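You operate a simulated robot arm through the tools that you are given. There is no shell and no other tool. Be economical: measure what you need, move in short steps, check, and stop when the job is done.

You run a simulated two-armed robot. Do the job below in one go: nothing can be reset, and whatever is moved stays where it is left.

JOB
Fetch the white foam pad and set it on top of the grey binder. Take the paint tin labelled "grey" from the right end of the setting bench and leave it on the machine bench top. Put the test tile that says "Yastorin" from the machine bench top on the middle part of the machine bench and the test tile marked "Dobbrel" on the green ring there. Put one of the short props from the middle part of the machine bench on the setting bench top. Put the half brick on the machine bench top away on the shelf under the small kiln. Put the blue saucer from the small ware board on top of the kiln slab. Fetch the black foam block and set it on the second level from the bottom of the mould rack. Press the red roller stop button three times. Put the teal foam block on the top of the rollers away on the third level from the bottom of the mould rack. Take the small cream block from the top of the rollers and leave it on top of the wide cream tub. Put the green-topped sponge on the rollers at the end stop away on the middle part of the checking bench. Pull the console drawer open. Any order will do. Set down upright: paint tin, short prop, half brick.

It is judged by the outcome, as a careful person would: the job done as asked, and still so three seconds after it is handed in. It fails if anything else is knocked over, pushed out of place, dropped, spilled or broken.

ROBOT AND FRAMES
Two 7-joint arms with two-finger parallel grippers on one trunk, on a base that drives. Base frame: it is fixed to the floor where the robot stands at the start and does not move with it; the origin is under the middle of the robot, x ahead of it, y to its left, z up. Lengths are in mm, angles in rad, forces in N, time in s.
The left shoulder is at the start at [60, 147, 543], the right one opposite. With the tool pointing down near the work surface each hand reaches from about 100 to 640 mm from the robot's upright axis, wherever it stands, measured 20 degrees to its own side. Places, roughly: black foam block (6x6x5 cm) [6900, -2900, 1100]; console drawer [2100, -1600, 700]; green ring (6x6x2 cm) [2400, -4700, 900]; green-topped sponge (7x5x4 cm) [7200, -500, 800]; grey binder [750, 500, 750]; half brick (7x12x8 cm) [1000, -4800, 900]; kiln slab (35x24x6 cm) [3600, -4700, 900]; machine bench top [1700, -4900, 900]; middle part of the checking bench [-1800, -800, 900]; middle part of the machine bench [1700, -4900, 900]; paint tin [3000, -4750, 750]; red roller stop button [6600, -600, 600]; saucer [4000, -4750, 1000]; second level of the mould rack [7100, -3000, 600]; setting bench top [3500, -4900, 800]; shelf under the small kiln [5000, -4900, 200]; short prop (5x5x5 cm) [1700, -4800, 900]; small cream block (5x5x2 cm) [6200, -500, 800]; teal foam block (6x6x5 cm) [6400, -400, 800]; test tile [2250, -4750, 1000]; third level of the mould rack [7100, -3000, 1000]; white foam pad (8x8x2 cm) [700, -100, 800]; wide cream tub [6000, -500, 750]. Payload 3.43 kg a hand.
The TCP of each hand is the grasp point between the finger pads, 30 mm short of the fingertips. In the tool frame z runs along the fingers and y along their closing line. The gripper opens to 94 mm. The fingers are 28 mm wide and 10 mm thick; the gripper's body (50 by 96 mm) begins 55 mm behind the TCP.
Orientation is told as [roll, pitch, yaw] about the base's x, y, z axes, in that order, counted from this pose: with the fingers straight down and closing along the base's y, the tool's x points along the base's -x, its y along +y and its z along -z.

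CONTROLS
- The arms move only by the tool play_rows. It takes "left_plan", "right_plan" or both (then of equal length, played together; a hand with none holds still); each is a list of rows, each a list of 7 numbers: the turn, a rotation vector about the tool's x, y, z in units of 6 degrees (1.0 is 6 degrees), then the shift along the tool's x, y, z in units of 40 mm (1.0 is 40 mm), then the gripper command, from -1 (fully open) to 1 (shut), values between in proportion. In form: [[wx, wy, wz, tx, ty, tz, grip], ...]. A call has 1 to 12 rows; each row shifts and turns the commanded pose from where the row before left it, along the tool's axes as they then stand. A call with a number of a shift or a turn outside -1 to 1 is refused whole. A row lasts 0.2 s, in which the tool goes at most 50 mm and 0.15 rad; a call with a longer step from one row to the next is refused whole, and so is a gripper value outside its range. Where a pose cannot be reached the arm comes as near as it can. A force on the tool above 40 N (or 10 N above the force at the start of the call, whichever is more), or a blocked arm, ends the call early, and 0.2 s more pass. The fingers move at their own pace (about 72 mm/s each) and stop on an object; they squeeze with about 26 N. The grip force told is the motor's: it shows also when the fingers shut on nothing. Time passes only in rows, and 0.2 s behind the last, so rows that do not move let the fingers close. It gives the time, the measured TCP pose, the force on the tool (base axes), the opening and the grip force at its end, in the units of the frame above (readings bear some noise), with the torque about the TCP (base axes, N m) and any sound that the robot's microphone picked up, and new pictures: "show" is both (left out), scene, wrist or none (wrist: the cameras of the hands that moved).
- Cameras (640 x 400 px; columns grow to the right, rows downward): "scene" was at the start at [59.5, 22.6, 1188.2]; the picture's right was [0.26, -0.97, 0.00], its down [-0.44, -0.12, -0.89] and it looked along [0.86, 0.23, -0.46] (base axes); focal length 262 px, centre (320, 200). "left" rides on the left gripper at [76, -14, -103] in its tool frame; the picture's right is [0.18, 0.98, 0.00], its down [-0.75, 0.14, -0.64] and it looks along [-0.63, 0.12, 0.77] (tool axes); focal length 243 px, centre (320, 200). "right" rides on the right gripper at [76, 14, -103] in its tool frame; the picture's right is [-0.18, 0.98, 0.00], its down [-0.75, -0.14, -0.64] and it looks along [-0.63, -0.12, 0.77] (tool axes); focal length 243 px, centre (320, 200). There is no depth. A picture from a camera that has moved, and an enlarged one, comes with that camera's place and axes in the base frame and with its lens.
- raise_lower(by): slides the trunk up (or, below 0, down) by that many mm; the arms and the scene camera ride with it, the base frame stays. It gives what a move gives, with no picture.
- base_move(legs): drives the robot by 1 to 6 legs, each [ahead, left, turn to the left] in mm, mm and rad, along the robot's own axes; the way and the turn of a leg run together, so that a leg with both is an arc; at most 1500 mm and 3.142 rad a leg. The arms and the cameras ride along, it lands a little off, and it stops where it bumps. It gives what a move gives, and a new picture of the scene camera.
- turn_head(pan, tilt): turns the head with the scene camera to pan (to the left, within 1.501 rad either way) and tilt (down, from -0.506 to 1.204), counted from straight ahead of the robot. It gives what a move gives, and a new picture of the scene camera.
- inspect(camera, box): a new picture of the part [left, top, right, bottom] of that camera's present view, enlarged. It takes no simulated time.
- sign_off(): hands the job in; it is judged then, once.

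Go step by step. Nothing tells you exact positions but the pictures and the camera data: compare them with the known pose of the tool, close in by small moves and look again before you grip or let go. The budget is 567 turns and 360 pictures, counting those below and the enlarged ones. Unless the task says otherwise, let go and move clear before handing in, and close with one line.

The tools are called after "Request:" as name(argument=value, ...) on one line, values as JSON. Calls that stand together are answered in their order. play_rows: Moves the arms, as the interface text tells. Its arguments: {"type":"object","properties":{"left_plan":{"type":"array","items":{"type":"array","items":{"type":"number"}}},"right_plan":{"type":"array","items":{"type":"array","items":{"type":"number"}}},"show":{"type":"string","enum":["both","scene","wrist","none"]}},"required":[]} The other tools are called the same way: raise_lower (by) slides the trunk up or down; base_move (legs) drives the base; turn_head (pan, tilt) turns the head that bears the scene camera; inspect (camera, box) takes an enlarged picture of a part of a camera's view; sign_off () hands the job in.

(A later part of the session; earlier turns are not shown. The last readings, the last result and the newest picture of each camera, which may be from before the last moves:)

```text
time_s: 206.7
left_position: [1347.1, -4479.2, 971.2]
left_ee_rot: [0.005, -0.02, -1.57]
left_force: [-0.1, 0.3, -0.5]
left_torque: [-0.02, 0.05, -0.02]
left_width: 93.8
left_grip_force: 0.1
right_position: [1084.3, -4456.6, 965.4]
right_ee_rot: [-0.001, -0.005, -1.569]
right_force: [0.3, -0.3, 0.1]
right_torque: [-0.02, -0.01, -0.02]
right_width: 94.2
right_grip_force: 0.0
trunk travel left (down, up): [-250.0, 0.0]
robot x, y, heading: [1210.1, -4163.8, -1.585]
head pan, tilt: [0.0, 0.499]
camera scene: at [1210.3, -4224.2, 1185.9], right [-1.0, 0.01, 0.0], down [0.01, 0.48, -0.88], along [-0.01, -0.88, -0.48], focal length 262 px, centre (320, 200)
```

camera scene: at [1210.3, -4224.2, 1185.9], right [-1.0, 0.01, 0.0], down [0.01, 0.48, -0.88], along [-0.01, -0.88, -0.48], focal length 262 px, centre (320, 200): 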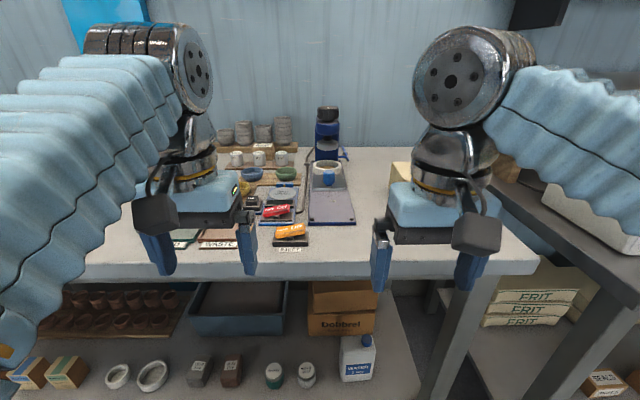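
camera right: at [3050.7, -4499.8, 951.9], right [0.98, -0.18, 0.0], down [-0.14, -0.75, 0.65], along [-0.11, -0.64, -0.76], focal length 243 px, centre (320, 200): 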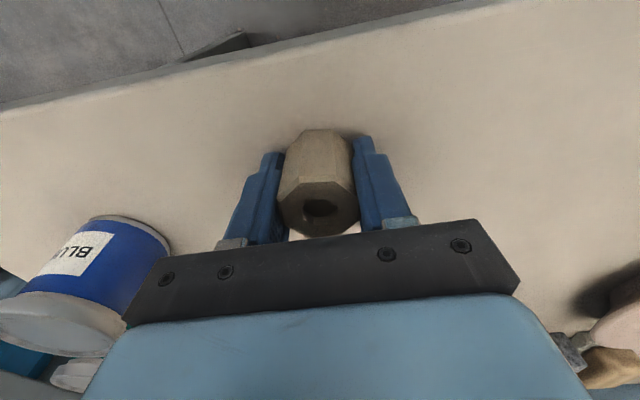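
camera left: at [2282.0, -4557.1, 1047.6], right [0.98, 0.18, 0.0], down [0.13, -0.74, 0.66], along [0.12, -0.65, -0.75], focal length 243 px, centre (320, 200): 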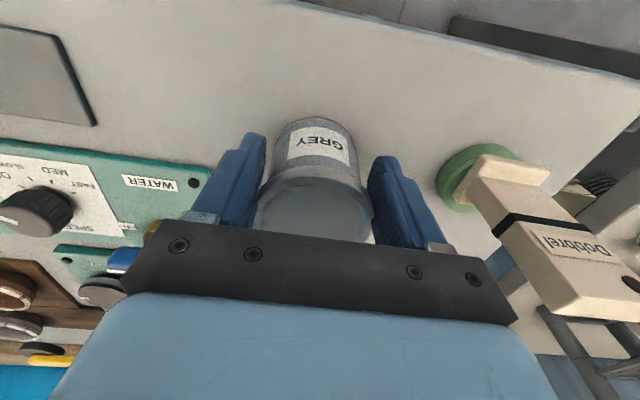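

Request:
turn_head(pan=0.35, tilt=0.5)

Request:
inspect(camera="right", box=[0, 0, 640, 400])

```text
time_s: 207.5
left_position: [1348.4, -4479.3, 972.3]
left_ee_rot: [0.005, -0.02, -1.571]
left_force: [0.6, 0.3, 0.4]
left_torque: [-0.02, -0.01, 0.01]
left_width: 94.2
left_grip_force: 0.0
right_position: [1083.6, -4455.5, 966.7]
right_ee_rot: [0.001, -0.006, -1.567]
right_force: [-0.1, 0.0, 0.4]
right_torque: [0.02, 0.0, 0.02]
right_width: 93.8
right_grip_force: 0.1
trunk travel left (down, up): [-250.0, 0.0]
robot x, y, heading: [1210.1, -4161.5, -1.584]
head pan, tilt: [0.351, 0.499]
camera scene: at [1241.5, -4219.1, 1185.9], right [-0.94, -0.33, 0.0], down [-0.16, 0.45, -0.88], along [0.29, -0.83, -0.48], focal length 262 px, centre (320, 200)
```

scene: 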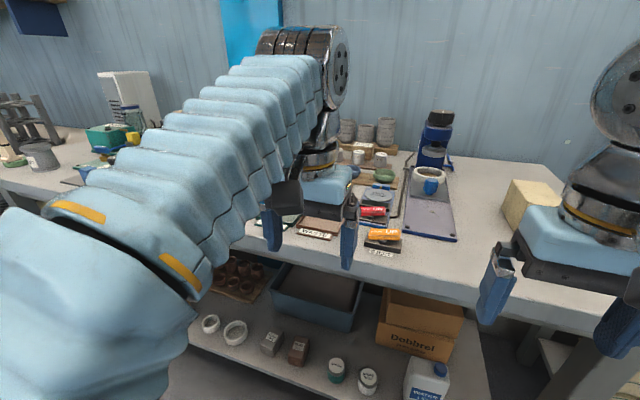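

```text
1.00 times, centred on (320, 200) of right (not enlarged: the box is as wide or as high as the picture)
camera zoom: at [1098.6, -4379.1, 1068.0], right [0.98, -0.18, 0.0], down [-0.14, -0.75, 0.65], along [-0.12, -0.64, -0.76], focal length 243 px, centre (320, 200)
```

zoom: 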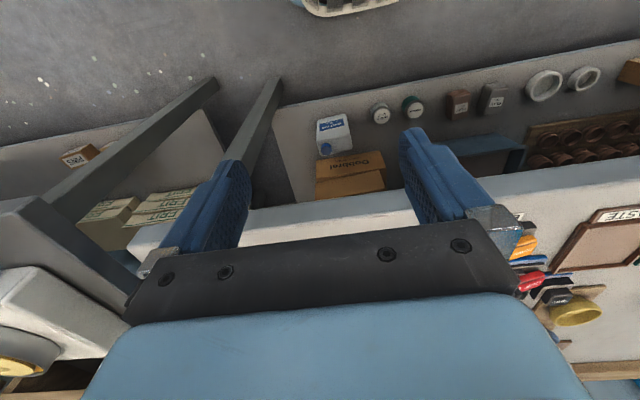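

The half brick is at the right end near [990, -4790]. Drive closer and look.

Request:
base_move(legs=[[90, -60, 0]])

Request:
play_rows(right_plan=[[0, 0, 0, -0.9, 0, -0.4, -1], [0, 0, 0, -0.9, 0, 0, -1], [0, 0, 0, 0, 0, 0, -1]], show="both")

```text
time_s: 208.7
left_position: [1285.0, -4569.8, 971.6]
left_ee_rot: [0.005, -0.018, -1.57]
left_force: [-0.4, 0.4, 0.0]
left_torque: [-0.01, 0.01, 0.02]
left_width: 94.0
left_grip_force: 0.0
right_position: [1021.9, -4545.6, 966.6]
right_ee_rot: [0.0, -0.005, -1.566]
right_force: [0.4, -0.3, 0.1]
right_torque: [-0.04, -0.02, 0.02]
right_width: 93.9
right_grip_force: 0.1
trunk travel left (down, up): [-250.0, 0.0]
robot x, y, heading: [1144.9, -4253.4, -1.587]
head pan, tilt: [0.351, 0.499]
camera scene: at [1180.0, -4309.0, 1185.9], right [-0.94, -0.33, 0.0], down [-0.16, 0.45, -0.88], along [0.29, -0.83, -0.48], focal length 262 px, centre (320, 200)
```

scene: 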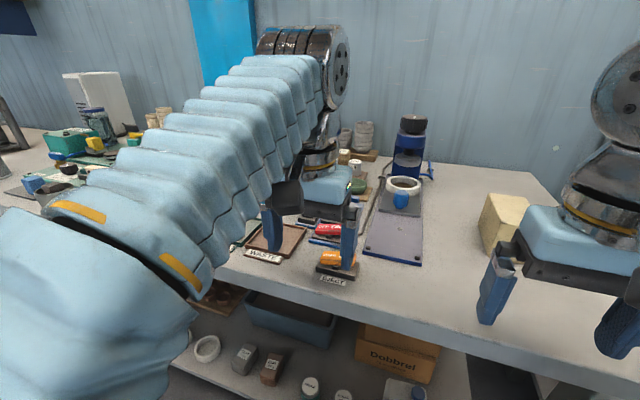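

```text
time_s: 209.5
left_position: [1285.4, -4570.6, 971.7]
left_ee_rot: [0.005, -0.019, -1.57]
left_force: [-0.1, -0.6, 0.2]
left_torque: [0.03, 0.02, -0.02]
left_width: 93.9
left_grip_force: 0.1
right_position: [1022.4, -4619.2, 982.3]
right_ee_rot: [0.0, -0.006, -1.568]
right_force: [-1.0, 0.6, 0.0]
right_torque: [0.02, 0.02, 0.0]
right_width: 94.1
right_grip_force: 0.0
trunk travel left (down, up): [-250.0, 0.0]
robot x, y, heading: [1149.5, -4249.1, -1.588]
head pan, tilt: [0.351, 0.499]
camera scene: at [1179.9, -4309.5, 1185.8], right [-0.94, -0.33, 0.0], down [-0.16, 0.45, -0.88], along [0.29, -0.83, -0.48], focal length 262 px, centre (320, 200)
camera right: at [1037.0, -4542.0, 1084.9], right [0.98, -0.18, 0.0], down [-0.14, -0.75, 0.65], along [-0.12, -0.64, -0.76], focal length 243 px, centre (320, 200)
```

scene: 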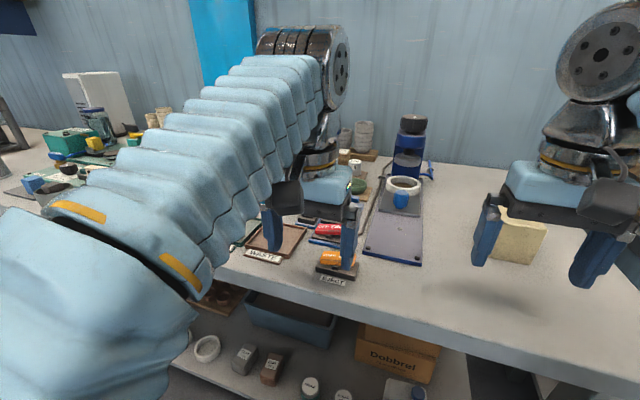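
right: 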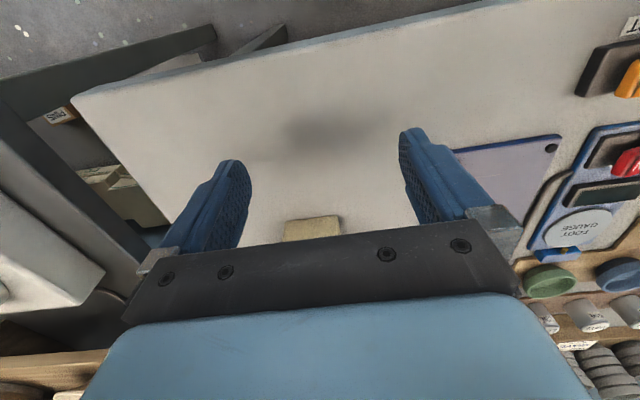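

The brick faces me: x 956–1023, front y≈-4745, ~120 deep. I'll pitch the right hand 45° for reach and align to x≈990.

Request:
play_rows(right_plan=[[0, -0.94, 0, 0, -0.4, 0, -1], [0, -0.94, 0, 0, -0.4, 0, -1], [0, -0.94, 0, 0, 0, 0, -1], [0, -0.94, 0, 0, 0, 0, -1], [0, -0.94, 0, 0, 0, 0, -1], [0, -0.94, 0, 0, 0, 0, -1], [0, -0.94, 0, 0, 0, 0, -1], [0, -0.94, 0, 0, 0, 0, -1], [0, 0, 0, 0, 0, 0, -1]], show="both")

```text
time_s: 211.5
left_position: [1285.0, -4568.7, 971.2]
left_ee_rot: [0.004, -0.019, -1.571]
left_force: [0.1, -0.7, 0.3]
left_torque: [-0.01, -0.01, 0.01]
left_width: 94.0
left_grip_force: 0.0
right_position: [991.0, -4617.8, 982.6]
right_ee_rot: [0.0, -0.794, -1.567]
right_force: [-0.3, -0.6, -0.5]
right_torque: [-0.02, 0.0, -0.02]
right_width: 93.7
right_grip_force: 0.1
trunk travel left (down, up): [-250.0, 0.0]
robot x, y, heading: [1150.2, -4251.8, -1.582]
head pan, tilt: [0.351, 0.499]
camera scene: at [1179.9, -4309.1, 1185.9], right [-0.94, -0.33, 0.0], down [-0.16, 0.45, -0.88], along [0.29, -0.83, -0.48], focal length 262 px, centre (320, 200)
camera right: at [1004.7, -4491.1, 999.9], right [0.98, -0.13, 0.13], down [-0.14, -0.07, 0.99], along [-0.12, -0.99, -0.09], focal length 243 px, centre (320, 200)
```

scene: 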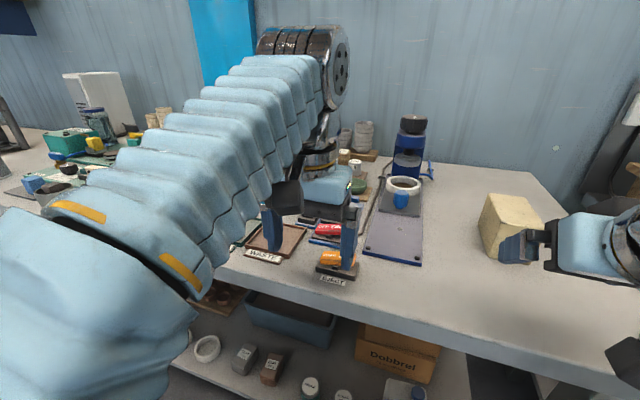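
right: 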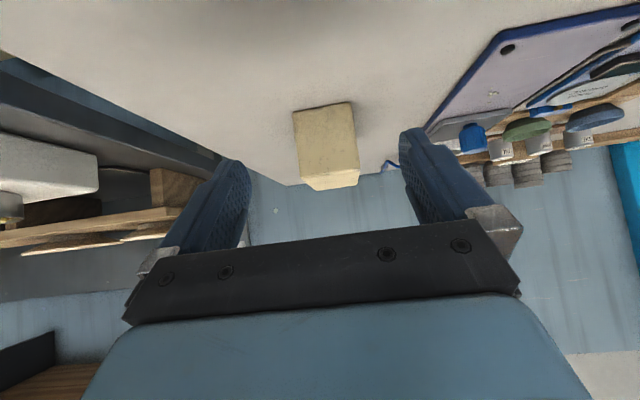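

Brick front is x 989 ±33, height to z≈950. Advance so the fingers straddle it.

Request:
play_rows(right_plan=[[0, 0, 0, -0.6, 0, 0.6, -1], [0, 0, 0, -0.6, 0, 0.6, -1], [0, 0, 0, -0.6, 0, 0.7, -1], [0, 0, 0, -0.3, 0, 0.8, -1], [0, 0, 0, 0, 0, 0, -1]], show="both")

```text
time_s: 212.7
left_position: [1284.9, -4569.2, 970.8]
left_ee_rot: [0.005, -0.019, -1.572]
left_force: [0.3, -0.4, 0.9]
left_torque: [0.04, -0.02, 0.0]
left_width: 93.9
left_grip_force: 0.2
right_position: [991.7, -4754.2, 964.7]
right_ee_rot: [-0.001, -0.793, -1.568]
right_force: [0.0, 1.0, 0.0]
right_torque: [-0.01, 0.0, -0.03]
right_width: 94.2
right_grip_force: 0.2
trunk travel left (down, up): [-250.0, 0.0]
robot x, y, heading: [1148.1, -4250.5, -1.583]
head pan, tilt: [0.351, 0.499]
camera scene: at [1179.9, -4309.4, 1185.9], right [-0.94, -0.33, 0.0], down [-0.16, 0.45, -0.88], along [0.29, -0.83, -0.48], focal length 262 px, centre (320, 200)
camera right: at [1005.9, -4628.1, 982.6], right [0.98, -0.13, 0.13], down [-0.14, -0.07, 0.99], along [-0.12, -0.99, -0.09], focal length 243 px, centre (320, 200)
```

scene: 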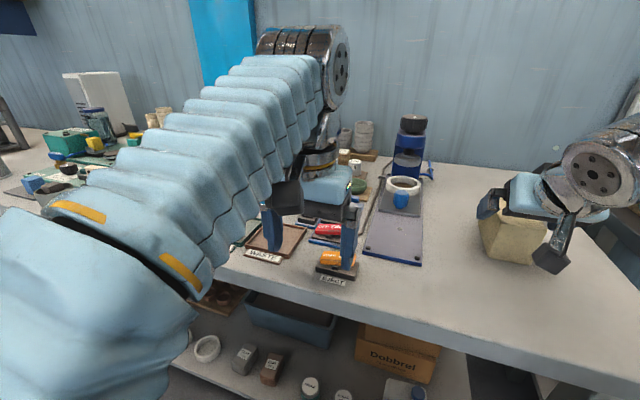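
right: 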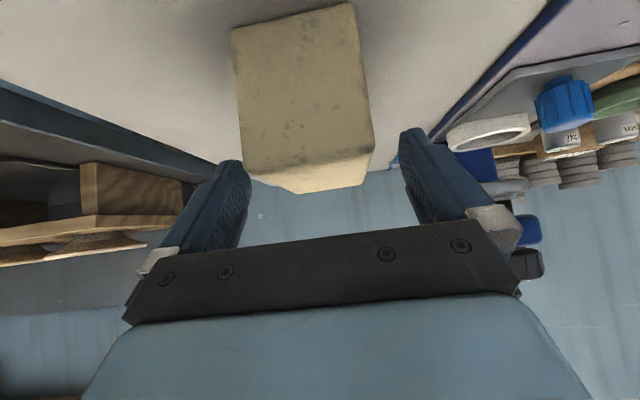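

Aligned. Push 48 mm along the fingers, then close.

Request:
play_rows(right_plan=[[0, 0, 0, 0, -0.07, 0.6, -1], [0, 0, 0, 0, 0, 0.6, -1], [0, 0, 0, 0, 0, 0, 1], [0, 0, 0, 0, 0, 0, 1], [0, 0, 0, 0, 0, 0, 1]], show="wrist")

```text
time_s: 213.9
left_position: [1284.6, -4569.8, 970.5]
left_ee_rot: [0.005, -0.018, -1.57]
left_force: [0.6, -0.2, -0.2]
left_torque: [0.04, 0.01, -0.01]
left_width: 93.8
left_grip_force: 0.0
right_position: [988.1, -4788.2, 931.6]
right_ee_rot: [0.0, -0.792, -1.569]
right_force: [-0.5, -0.8, -0.4]
right_torque: [-0.12, 0.07, 0.06]
right_width: 68.4
right_grip_force: 25.8
trunk travel left (down, up): [-250.0, 0.0]
robot x, y, heading: [1149.3, -4250.7, -1.587]
head pan, tilt: [0.351, 0.499]
camera right: at [1002.3, -4661.6, 949.4], right [0.98, -0.13, 0.13], down [-0.14, -0.07, 0.99], along [-0.12, -0.99, -0.09], focal length 243 px, centre (320, 200)
```

right: 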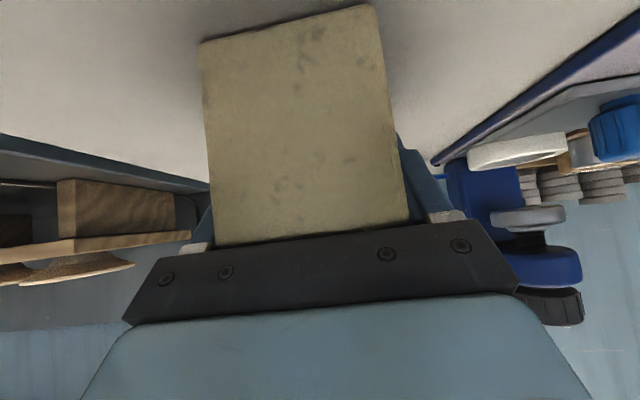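

Brick gripped. Lift 40 mm and see the load.

Request:
play_rows(right_plan=[[0, 0, 0, -0.2, 0, -0.2, 1], [0, 0, 0, -0.35, 0, -0.35, 1], [0, 0, 0, -0.2, 0, -0.2, 1], [0, 0, 0, 0, 0, 0, 1]], show="wrist")

```text
time_s: 214.9
left_position: [1284.8, -4569.7, 970.9]
left_ee_rot: [0.004, -0.019, -1.572]
left_force: [0.7, -0.5, 0.6]
left_torque: [0.01, 0.0, 0.0]
left_width: 93.9
left_grip_force: 0.1
right_position: [987.2, -4788.4, 974.5]
right_ee_rot: [0.001, -0.793, -1.567]
right_force: [-0.3, 1.3, -3.0]
right_torque: [0.01, -0.02, -0.02]
right_width: 68.1
right_grip_force: 25.9
trunk travel left (down, up): [-250.0, 0.0]
robot x, y, heading: [1151.4, -4255.2, -1.587]
head pan, tilt: [0.351, 0.499]
camera right: at [1002.2, -4661.2, 992.7], right [0.98, -0.13, 0.13], down [-0.14, -0.07, 0.99], along [-0.11, -0.99, -0.09], focal length 243 px, centre (320, 200)
```

right: 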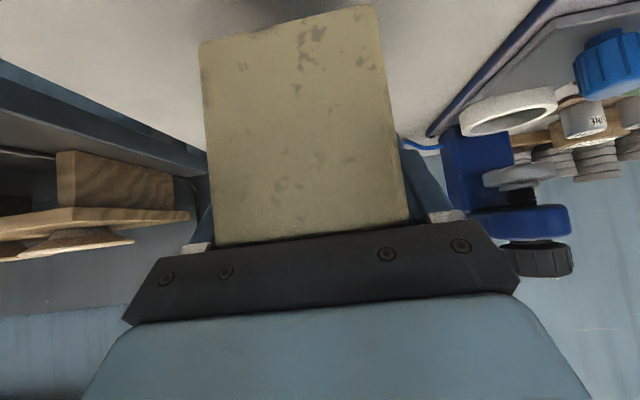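

It's light. Retract it, back off and drive left toward the saucer end of the setting bench.

Request:
play_rows(right_plan=[[0, 0, 0, 0.6, 0, -0.6, 1], [0, 0, 0, 0.6, 0, -0.6, 1], [0, 0, 0, 0.6, 0, -0.6, 1], [0, 0, 0, 0.6, 0, -0.6, 1], [0, 0, 0, 0, 0, 0, 1]], show="none")

Request:
base_move(legs=[[-250, 0, 0.016], [0, 1400, 0], [0, 1400, 0]])

Request:
turn_head(pan=0.0, tilt=0.45)

```text
time_s: 216.1
left_position: [1284.7, -4571.2, 971.7]
left_ee_rot: [0.005, -0.019, -1.572]
left_force: [-0.5, -0.3, -0.5]
left_torque: [0.01, 0.03, -0.02]
left_width: 94.1
left_grip_force: 0.0
right_position: [986.4, -4651.9, 975.1]
right_ee_rot: [0.003, -0.794, -1.569]
right_force: [0.2, -1.0, -3.2]
right_torque: [-0.01, -0.01, 0.0]
right_width: 68.4
right_grip_force: 25.6
trunk travel left (down, up): [-250.0, 0.0]
robot x, y, heading: [1148.7, -4252.4, -1.581]
head pan, tilt: [0.351, 0.499]
```

```text
time_s: 231.0
left_position: [4084.0, -4292.5, 971.6]
left_ee_rot: [0.008, -0.02, -1.551]
left_force: [-0.2, 0.3, 0.4]
left_torque: [0.0, -0.02, 0.01]
left_width: 94.1
left_grip_force: 0.0
right_position: [3788.3, -4379.9, 974.4]
right_ee_rot: [0.0, -0.793, -1.547]
right_force: [0.2, 0.0, -3.3]
right_torque: [0.0, 0.01, 0.02]
right_width: 68.2
right_grip_force: 26.3
trunk travel left (down, up): [-250.0, 0.0]
robot x, y, heading: [3943.9, -3976.6, -1.564]
head pan, tilt: [0.351, 0.499]
camera scene: at [3974.5, -4033.8, 1185.9], right [-0.94, -0.35, 0.0], down [-0.17, 0.45, -0.88], along [0.31, -0.82, -0.48], focal length 262 px, centre (320, 200)
```

scene: 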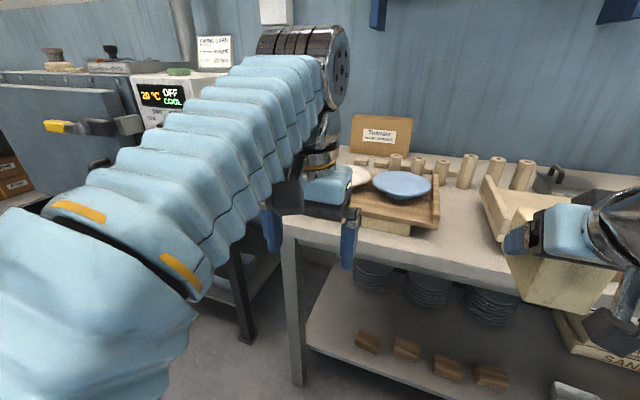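

```text
time_s: 231.9
left_position: [4085.9, -4292.6, 971.1]
left_ee_rot: [0.005, -0.02, -1.551]
left_force: [0.7, -0.4, -0.4]
left_torque: [0.02, 0.01, 0.0]
left_width: 93.9
left_grip_force: 0.1
right_position: [3789.3, -4381.0, 973.5]
right_ee_rot: [0.001, -0.793, -1.548]
right_force: [0.5, 0.8, -3.8]
right_torque: [0.03, -0.02, 0.01]
right_width: 68.2
right_grip_force: 26.1
trunk travel left (down, up): [-250.0, 0.0]
robot x, y, heading: [3942.2, -3977.0, -1.563]
head pan, tilt: [0.0, 0.45]
camera scene: at [3943.4, -4040.5, 1190.3], right [-1.0, -0.01, 0.0], down [0.0, 0.44, -0.9], along [0.01, -0.9, -0.44], focal length 262 px, centre (320, 200)
```

scene: 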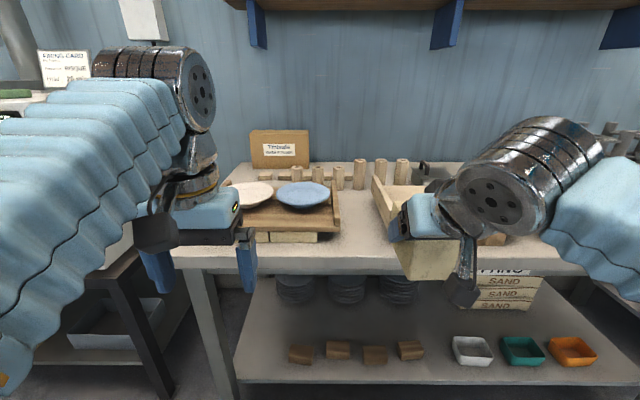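

The blue saucer lies on the raised ware board. Zoom in on it.

Request:
inspect(camera="scene", box=[220, 130, 380, 250])

```text
3.33 times, centred on (300, 190) of scene
camera zoom: at [3943.4, -4040.5, 1190.3], right [-1.0, -0.01, 0.0], down [0.0, 0.44, -0.9], along [0.01, -0.9, -0.44], focal length 875 px, centre (387, 233)
```

zoom: 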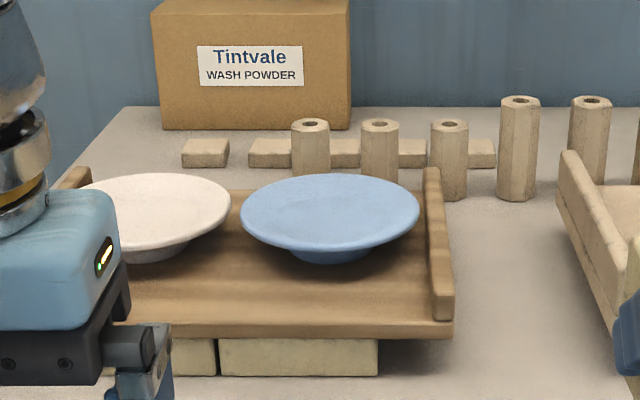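

The saucer has a foot and an overhanging rim, so I'd pinch its rim later. First deliver the brick: drive on toward the kiln and look.

Request:
base_move(legs=[[-250, 0, 0], [0, 1150, 0]])

Request:
turn_head(pan=-0.1, tilt=0.55)

```text
time_s: 239.2
left_position: [5246.7, -4025.3, 971.9]
left_ee_rot: [0.003, -0.017, -1.54]
left_force: [-0.5, -0.2, 0.6]
left_torque: [-0.01, 0.01, -0.02]
left_width: 94.0
left_grip_force: 0.0
right_position: [4950.5, -4116.5, 974.3]
right_ee_rot: [0.003, -0.791, -1.538]
right_force: [-0.1, -0.9, -2.6]
right_torque: [0.03, 0.01, -0.01]
right_width: 68.3
right_grip_force: 26.0
trunk travel left (down, up): [-250.0, 0.0]
robot x, y, heading: [5101.9, -3713.1, -1.552]
head pan, tilt: [0.0, 0.45]
camera scene: at [5102.3, -3775.5, 1190.3], right [-1.0, -0.02, 0.0], down [-0.01, 0.44, -0.9], along [0.02, -0.9, -0.44], focal length 262 px, centre (320, 200)
```

scene: 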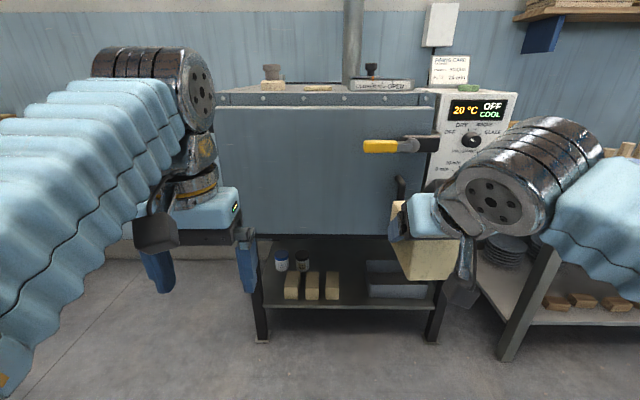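

```text
time_s: 239.9
left_position: [5245.9, -4025.6, 972.2]
left_ee_rot: [0.006, -0.019, -1.543]
left_force: [-0.1, -0.8, -0.2]
left_torque: [-0.02, -0.03, 0.03]
left_width: 93.9
left_grip_force: 0.0
right_position: [4951.0, -4116.1, 974.9]
right_ee_rot: [0.001, -0.792, -1.536]
right_force: [0.0, -0.3, -3.6]
right_torque: [0.0, 0.02, 0.0]
right_width: 68.3
right_grip_force: 25.9
trunk travel left (down, up): [-250.0, 0.0]
robot x, y, heading: [5102.7, -3713.3, -1.55]
head pan, tilt: [-0.099, 0.55]
camera scene: at [5093.4, -3773.1, 1181.3], right [-1.0, 0.08, 0.0], down [0.04, 0.52, -0.85], along [-0.07, -0.85, -0.52], focal length 262 px, centre (320, 200)
```

scene: 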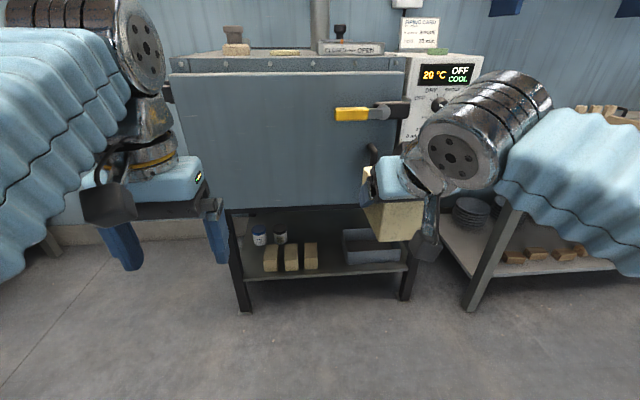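

The shelf under the kiln (z≈250) holds three bricks, two cans and a tray. I'll zoom for the free gap.

Request:
inspect(camera="scene", box=[220, 190, 440, 320])

```text
2.91 times, centred on (330, 255) of scene
camera zoom: at [5093.4, -3773.1, 1181.3], right [-1.0, 0.08, 0.0], down [0.04, 0.52, -0.85], along [-0.07, -0.85, -0.52], focal length 764 px, centre (291, 40)
```

zoom: 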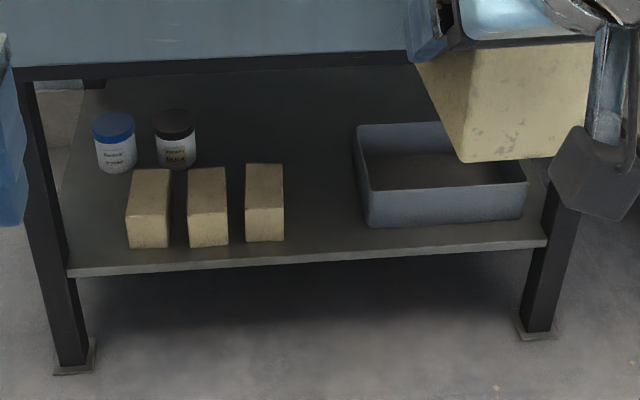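

The gap between the third brick and the tray is ~130 mm wide at x≈4960. Lower the trunk and then the right arm here in the open.

Request:
raise_lower(by=-250)

Request:
play_rows(right_plan=[[0, 0, 0, 0.6, 0, 0.6, 1], [0, 0, 0, 0.6, 0, 0.6, 1], [0, 0, 0, 0.6, 0, 0.6, 1], [0, 0, 0, 0.6, 0, 0.6, 1], [0, 0, 0, 0.6, 0, 0.6, 1], [0, 0, 0, 0.6, 0, 0.6, 1], [0, 0, 0, 0.6, 0, 0.6, 1], [0, 0, 0, 0.6, 0, 0.6, 1], [0, 0, 0, 0.6, 0, 0.6, 1], [0, 0, 0, 0.6, 0, 0.6, 1], [0, 0, 0, 0, 0, 0, 1]], show="both")

```text
time_s: 242.4
left_position: [5246.9, -4025.6, 720.6]
left_ee_rot: [0.004, -0.019, -1.542]
left_force: [0.9, -0.4, -0.2]
left_torque: [0.0, 0.02, 0.0]
left_width: 94.1
left_grip_force: 0.1
right_position: [4950.4, -4117.4, 724.3]
right_ee_rot: [0.001, -0.793, -1.537]
right_force: [0.4, 0.3, -3.2]
right_torque: [0.04, 0.0, 0.02]
right_width: 68.3
right_grip_force: 26.2
trunk travel left (down, up): [0.0, 250.0]
robot x, y, heading: [5097.6, -3715.9, -1.555]
head pan, tilt: [-0.099, 0.55]
```

```text
time_s: 244.8
left_position: [5245.6, -4025.0, 721.7]
left_ee_rot: [0.005, -0.019, -1.541]
left_force: [0.4, 0.3, -0.6]
left_torque: [0.01, -0.02, 0.03]
left_width: 94.0
left_grip_force: 0.1
right_position: [4959.5, -4153.7, 402.7]
right_ee_rot: [0.001, -0.79, -1.537]
right_force: [0.5, 0.1, -2.4]
right_torque: [0.01, 0.01, -0.02]
right_width: 68.3
right_grip_force: 26.1
right hand out of reach, approached as far as the arm can: row 8, 9, 10
trunk travel left (down, up): [0.0, 250.0]
robot x, y, heading: [5099.6, -3707.7, -1.552]
head pan, tilt: [-0.099, 0.55]
camera scene: at [5093.4, -3773.0, 931.3], right [-1.0, 0.08, 0.0], down [0.04, 0.52, -0.85], along [-0.07, -0.85, -0.52], focal length 262 px, centre (320, 200)
camera right: at [4971.3, -4027.3, 421.4], right [0.99, -0.1, 0.13], down [-0.14, -0.08, 0.99], along [-0.08, -0.99, -0.09], focal length 243 px, centre (320, 200)
```

scene: 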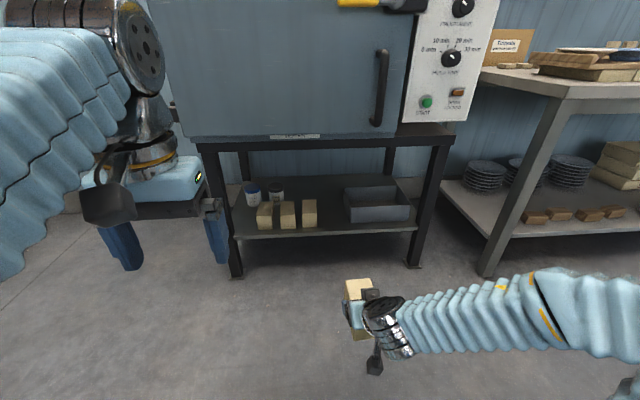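
right: 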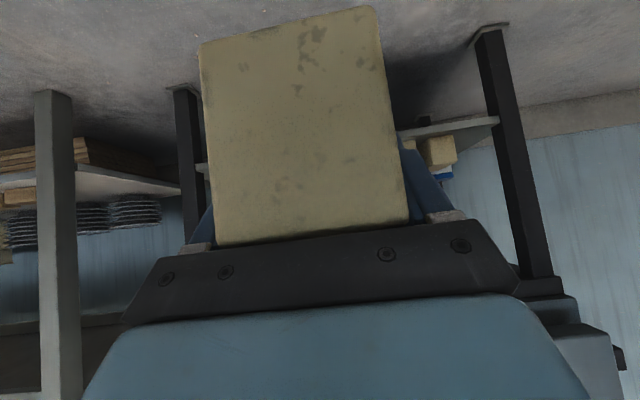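

Request:
play_rows(right_plan=[[0, 0, 0, 0, 0, 0.7, 1], [0, 0, 0, 0.3, 0, 0.7, 1], [0, 0, 0, 0.5, 0, 0.5, 1], [0, 0, 0, 0, 0, 0, 1]], show="none")

```text
time_s: 245.8
left_position: [5246.6, -4026.6, 721.3]
left_ee_rot: [0.007, -0.019, -1.541]
left_force: [1.2, 0.0, 0.0]
left_torque: [-0.02, 0.0, -0.02]
left_width: 94.3
left_grip_force: 0.0
right_position: [4961.1, -4186.9, 327.6]
right_ee_rot: [-0.001, -0.792, -1.54]
right_force: [-0.4, 0.9, -3.1]
right_torque: [0.01, 0.03, -0.02]
right_width: 68.4
right_grip_force: 26.1
trunk travel left (down, up): [0.0, 250.0]
robot x, y, heading: [5098.6, -3710.9, -1.551]
head pan, tilt: [-0.099, 0.55]
```

Now z≈328 (brick bottom ≈271). Drive ahead to just in front of the shelf and check.

Request:
base_move(legs=[[320, 0, -0.015]])

Request:
inspect(camera="scene", box=[180, 200, 460, 400])

Request:
inspect(camera="right", box=[0, 0, 640, 400])

```text
time_s: 248.0
left_position: [5245.3, -4348.9, 721.8]
left_ee_rot: [0.004, -0.019, -1.555]
left_force: [-0.1, 0.3, -0.9]
left_torque: [0.01, 0.0, -0.02]
left_width: 93.9
left_grip_force: 0.0
right_position: [4957.2, -4504.8, 327.0]
right_ee_rot: [-0.002, -0.792, -1.551]
right_force: [-1.0, 0.6, -2.2]
right_torque: [0.06, 0.0, -0.05]
right_width: 68.5
right_grip_force: 25.9
trunk travel left (down, up): [0.0, 250.0]
robot x, y, heading: [5104.8, -4033.0, -1.567]
head pan, tilt: [-0.099, 0.55]
camera scene: at [5095.6, -4093.8, 931.3], right [-1.0, 0.1, 0.0], down [0.05, 0.52, -0.85], along [-0.08, -0.85, -0.52], focal length 262 px, centre (320, 200)
```

scene: 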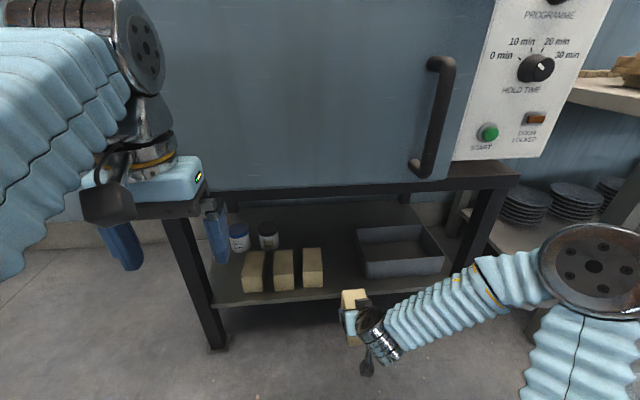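

```text
2.00 times, centred on (320, 300) of scene
camera zoom: at [5095.6, -4093.8, 931.3], right [-1.0, 0.1, 0.0], down [0.05, 0.52, -0.85], along [-0.08, -0.85, -0.52], focal length 525 px, centre (320, 0)
```

zoom: 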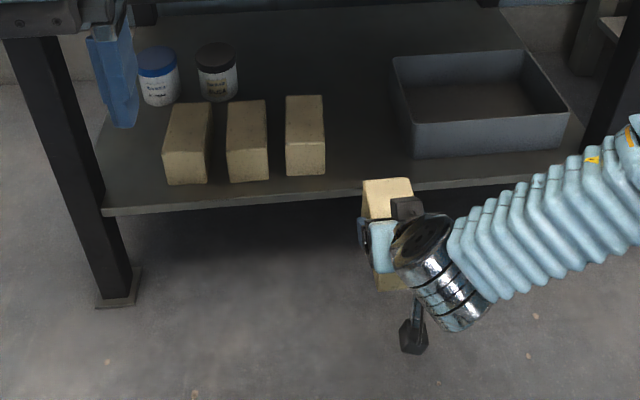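

```text
1.00 times, centred on (320, 200) of right (not enlarged: the box is as wide or as high as the picture)
camera zoom: at [4969.8, -4378.3, 345.3], right [0.99, -0.11, 0.13], down [-0.14, -0.07, 0.99], along [-0.1, -0.99, -0.09], focal length 243 px, centre (320, 200)
```

zoom: 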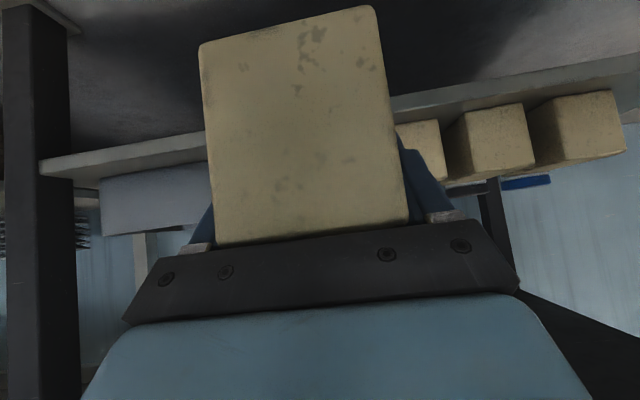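

Shelf top ≈ 243, gap centre x≈4961. Retract the left hand for safety, nudge the brick 4 mm left, then drive in 188 mm.

Request:
play_rows(left_plan=[[0, 0, 0, 0.8, 0, 0, -1], [0, 0, 0, 0.8, 0, 0, -1]], right_plan=[[0, 0, 0, 0, 0.1, 0, 1], [0, 0, 0, 0, 0, 0, 1]], show="none")

Request:
base_move(legs=[[120, 0, 0]])

Request:
inspect(camera="scene", box=[180, 230, 460, 400])

```text
time_s: 248.6
left_position: [5244.7, -4284.4, 719.5]
left_ee_rot: [0.006, -0.019, -1.556]
left_force: [0.3, 0.3, -0.5]
left_torque: [0.0, 0.0, -0.01]
left_width: 94.0
left_grip_force: 0.1
right_position: [4961.2, -4504.6, 328.0]
right_ee_rot: [0.0, -0.793, -1.552]
right_force: [0.5, -0.1, -3.8]
right_torque: [0.01, -0.03, 0.0]
right_width: 68.3
right_grip_force: 25.8
trunk travel left (down, up): [0.0, 250.0]
robot x, y, heading: [5103.9, -4031.1, -1.568]
head pan, tilt: [-0.099, 0.55]
```

```text
time_s: 249.8
left_position: [5245.4, -4405.9, 719.7]
left_ee_rot: [0.006, -0.02, -1.552]
left_force: [-0.2, 0.8, 0.2]
left_torque: [0.04, 0.0, 0.0]
left_width: 93.9
left_grip_force: 0.0
right_position: [4961.9, -4626.0, 327.5]
right_ee_rot: [0.0, -0.792, -1.552]
right_force: [-0.1, 1.1, -2.3]
right_torque: [0.04, 0.02, -0.01]
right_width: 68.4
right_grip_force: 26.0
trunk travel left (down, up): [0.0, 250.0]
robot x, y, heading: [5103.5, -4147.6, -1.566]
head pan, tilt: [-0.099, 0.55]
camera scene: at [5095.9, -4214.6, 931.3], right [-1.0, 0.1, 0.0], down [0.05, 0.52, -0.85], along [-0.08, -0.85, -0.52], focal length 262 px, centre (320, 200)
```

scene: 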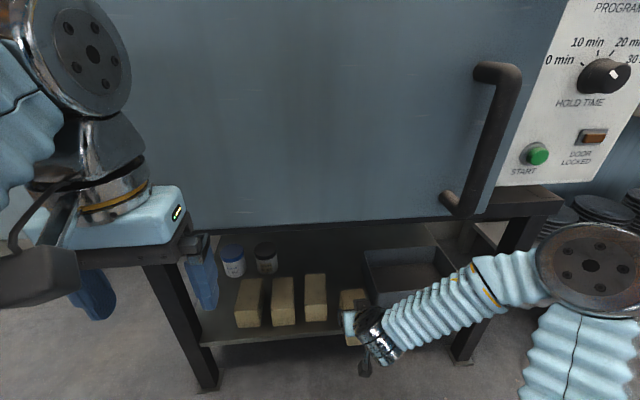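

```text
2.29 times, centred on (320, 315) of scene
camera zoom: at [5095.9, -4214.6, 931.3], right [-1.0, 0.1, 0.0], down [0.05, 0.52, -0.85], along [-0.08, -0.85, -0.52], focal length 600 px, centre (320, -63)
```

zoom: 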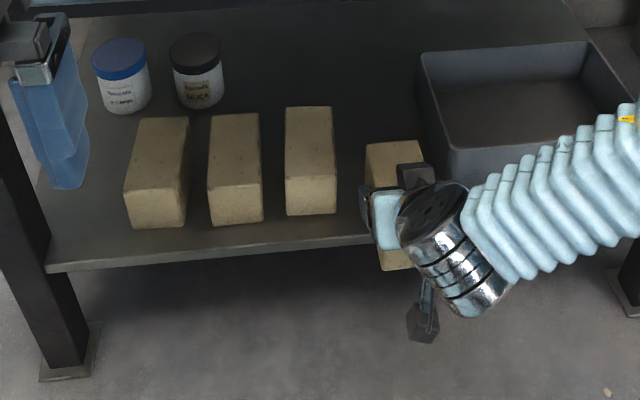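

Request:
base_move(legs=[[68, 0, 0]])

Request:
inspect(camera="scene", box=[200, 250, 480, 400])

Request:
inspect(camera="right", box=[0, 0, 640, 400])

```text
time_s: 250.8
left_position: [5246.4, -4473.1, 720.7]
left_ee_rot: [0.006, -0.02, -1.554]
left_force: [-0.3, -0.6, 1.0]
left_torque: [-0.02, -0.01, 0.01]
left_width: 94.1
left_grip_force: 0.1
right_position: [4963.4, -4694.3, 328.0]
right_ee_rot: [0.001, -0.792, -1.551]
right_force: [-0.2, 0.0, -3.6]
right_torque: [0.05, -0.01, -0.02]
right_width: 68.5
right_grip_force: 25.9
trunk travel left (down, up): [0.0, 250.0]
robot x, y, heading: [5100.8, -4220.0, -1.563]
head pan, tilt: [-0.099, 0.55]
camera scene: at [5096.2, -4283.0, 931.3], right [-1.0, 0.1, 0.0], down [0.05, 0.52, -0.85], along [-0.08, -0.85, -0.52], focal length 262 px, centre (320, 200)
```

scene: 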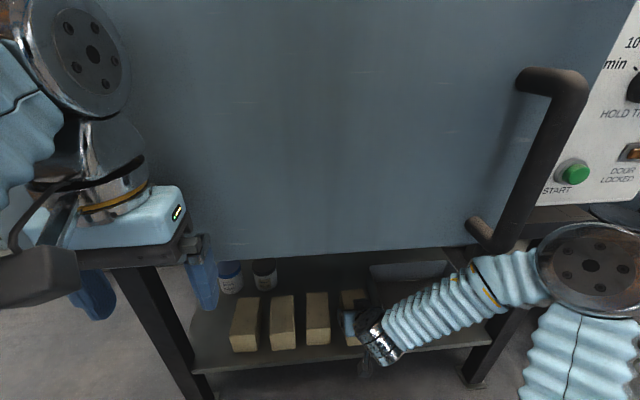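

```text
2.29 times, centred on (340, 325) of scene
camera zoom: at [5096.2, -4283.0, 931.3], right [-1.0, 0.1, 0.0], down [0.05, 0.52, -0.85], along [-0.08, -0.85, -0.52], focal length 600 px, centre (274, -86)
```

zoom: 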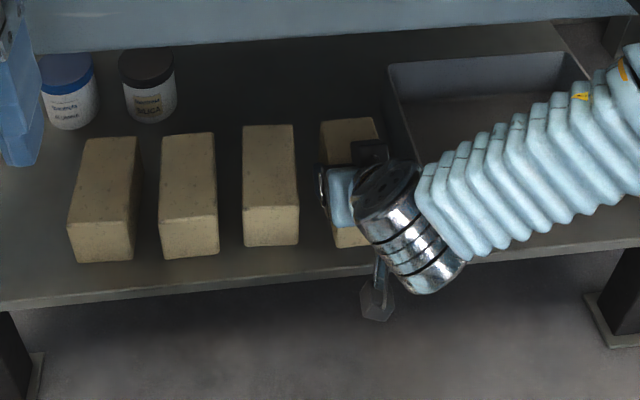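

```text
1.00 times, centred on (320, 200) of right (not enlarged: the box is as wide or as high as the picture)
camera zoom: at [4974.9, -4567.4, 345.4], right [0.99, -0.11, 0.13], down [-0.14, -0.07, 0.99], along [-0.1, -0.99, -0.09], focal length 243 px, centre (320, 200)
```

zoom: 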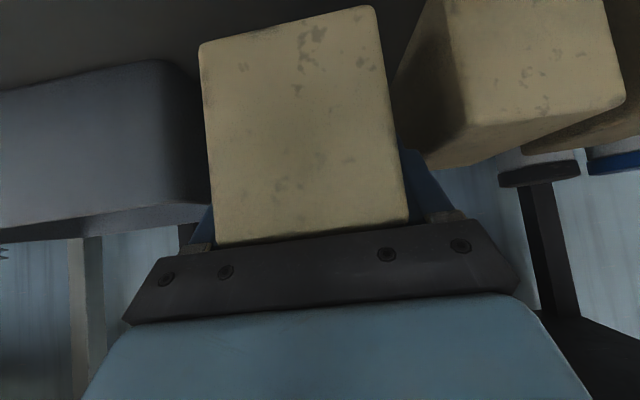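

The brick fits the gap with ~25 mm each side. Lower it to contact.

Request:
play_rows(right_plan=[[0, 0, 0, 0.2, 0, 0.2, 1], [0, 0, 0, 0.14, 0, 0.14, 1], [0, 0, 0, 0.05, 0, 0.05, 1], [0, 0, 0, 0.04, 0, 0.04, 1], [0, 0, 0, 0.04, 0, 0.04, 1], [0, 0, 0, 0.04, 0, 0.04, 1], [0, 0, 0, 0.04, 0, 0.04, 1], [0, 0, 0, 0, 0, 0, 1]], show="wrist")

```text
time_s: 252.6
left_position: [5244.5, -4473.5, 720.2]
left_ee_rot: [0.008, -0.019, -1.553]
left_force: [-0.1, 0.4, 0.1]
left_torque: [0.01, 0.0, 0.0]
left_width: 94.0
left_grip_force: 0.0
right_position: [4962.6, -4693.5, 296.2]
right_ee_rot: [-0.002, -0.793, -1.55]
right_force: [0.2, -0.4, -3.0]
right_torque: [0.03, 0.02, 0.01]
right_width: 68.3
right_grip_force: 25.7
trunk travel left (down, up): [0.0, 250.0]
robot x, y, heading: [5104.3, -4224.4, -1.574]
head pan, tilt: [-0.099, 0.55]
camera right: at [4974.9, -4567.5, 314.1], right [0.99, -0.11, 0.13], down [-0.14, -0.07, 0.99], along [-0.1, -0.99, -0.09], focal length 243 px, centre (320, 200)
```

right: 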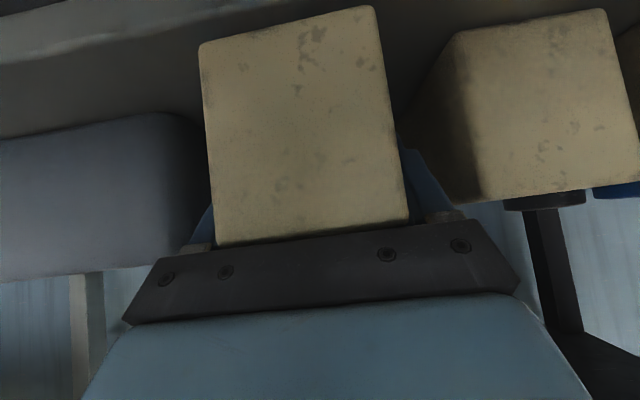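

Request:
play_rows(right_plan=[[0, 0, 0, 0.04, 0, 0.04, 1], [0, 0, 0, 0.04, 0, 0.04, 1], [0, 0, 0, 0.04, 0, 0.04, 1], [0, 0, 0, 0.04, 0, 0.04, 1], [0, 0, 0, 0.04, 0, 0.04, 1], [0, 0, 0, 0.04, 0, 0.04, 1], [0, 0, 0, 0, 0, 0, 1]], show="wrist")

```text
time_s: 253.9
left_position: [5244.9, -4472.2, 720.9]
left_ee_rot: [0.005, -0.022, -1.553]
left_force: [-0.2, -0.1, 0.9]
left_torque: [0.03, 0.0, -0.01]
left_width: 94.1
left_grip_force: 0.1
right_position: [4962.7, -4695.2, 289.7]
right_ee_rot: [-0.001, -0.802, -1.546]
right_force: [-5.5, 10.1, 26.1]
right_torque: [1.59, -0.23, 0.33]
right_width: 68.3
right_grip_force: 25.8
trunk travel left (down, up): [0.0, 250.0]
robot x, y, heading: [5103.2, -4223.7, -1.565]
head pan, tilt: [-0.099, 0.55]
stopped in row 6 (right hand): the force on the tool passed its limit at 45 N (the readings are from after the stop); the commanded pose is now the measured one
camera right: at [4975.4, -4568.7, 305.7], right [0.99, -0.11, 0.13], down [-0.14, -0.06, 0.99], along [-0.1, -0.99, -0.08], focal length 243 px, centre (320, 200)
```

right: 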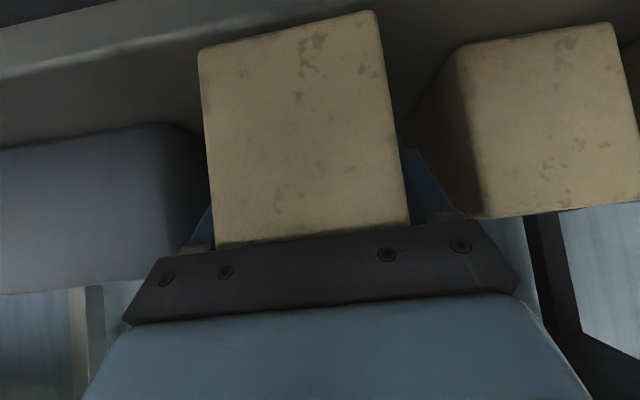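

Contact. Ease up, open slightly, then withdraw along the finger axis.

Request:
play_rows(right_plan=[[0, 0, 0, -0.04, 0, -0.04, 1], [0, 0, 0, 0, 0, 0, -0.4], [0, 0, 0, 0, 0, 0, -0.6], [0, 0, 0, 0, 0, 0, -0.72], [0, 0, 0, 0.1, 0, -0.6, -0.72], [0, 0, 0, 0.2, 0, -0.8, -0.72], [0, 0, 0, 0.4, 0, -0.8, -0.72], [0, 0, 0, 0.5, 0, -0.6, -0.72], [0, 0, 0, 0, 0, 0, -0.72]], show="wrist")

```text
time_s: 255.9
left_position: [5245.0, -4473.1, 720.3]
left_ee_rot: [0.007, -0.021, -1.553]
left_force: [-0.9, 0.3, -0.4]
left_torque: [-0.04, 0.05, -0.01]
left_width: 93.7
left_grip_force: 0.0
right_position: [4984.9, -4675.3, 340.8]
right_ee_rot: [-0.004, -0.797, -1.551]
right_force: [-1.6, 0.1, -0.5]
right_torque: [0.03, 0.04, -0.04]
right_width: 80.5
right_grip_force: 0.4
right hand out of reach, approached as far as the arm can: row 5, 6, 7, 8
trunk travel left (down, up): [0.0, 250.0]
robot x, y, heading: [5104.5, -4223.6, -1.57]
head pan, tilt: [-0.099, 0.55]
camera right: at [4997.1, -4547.8, 357.7], right [0.99, -0.11, 0.13], down [-0.14, -0.07, 0.99], along [-0.1, -0.99, -0.08], focal length 243 px, centre (320, 200)
```

right: 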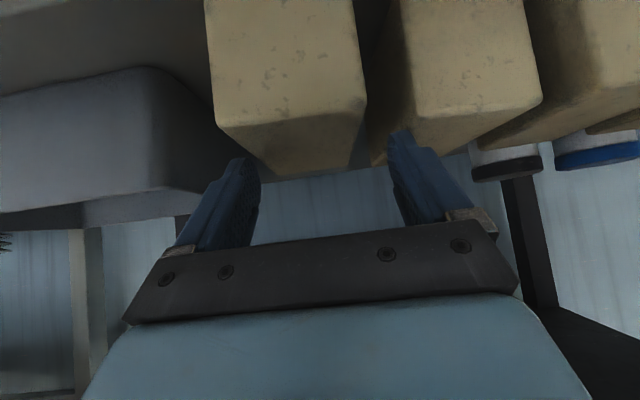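

The hand drifted sideways while withdrawing and nudged my brick ~15 mm, but it stands upright clear of its neighbour. I'll back straight out with the base.

Request:
base_move(legs=[[-300, 0, 0]])

Request:
inspect(camera="scene", box=[180, 180, 460, 330])

```text
time_s: 257.9
left_position: [5244.3, -4173.7, 719.2]
left_ee_rot: [0.005, -0.019, -1.55]
left_force: [-1.0, 0.3, 0.3]
left_torque: [-0.03, 0.02, 0.01]
left_width: 94.0
left_grip_force: 0.1
right_position: [4984.2, -4375.3, 340.0]
right_ee_rot: [-0.001, -0.797, -1.546]
right_force: [0.2, 0.5, -0.6]
right_torque: [0.01, -0.01, 0.04]
right_width: 80.5
right_grip_force: 0.1
trunk travel left (down, up): [0.0, 250.0]
robot x, y, heading: [5104.3, -3923.8, -1.565]
head pan, tilt: [-0.099, 0.55]
camera scene: at [5094.9, -3983.5, 931.3], right [-1.0, 0.09, 0.0], down [0.05, 0.52, -0.85], along [-0.08, -0.85, -0.52], focal length 262 px, centre (320, 200)
```

scene: 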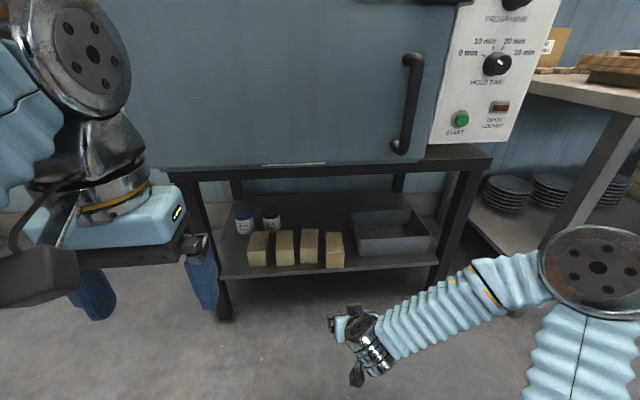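

```text
2.29 times, centred on (320, 255) of scene
camera zoom: at [5094.9, -3983.5, 931.3], right [-1.0, 0.09, 0.0], down [0.05, 0.52, -0.85], along [-0.08, -0.85, -0.52], focal length 600 px, centre (320, 74)
```

zoom: 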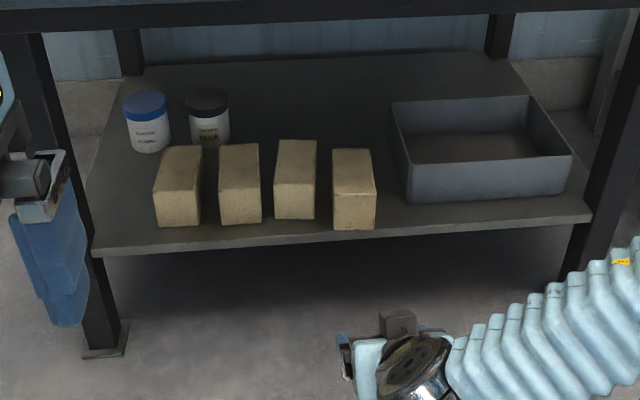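

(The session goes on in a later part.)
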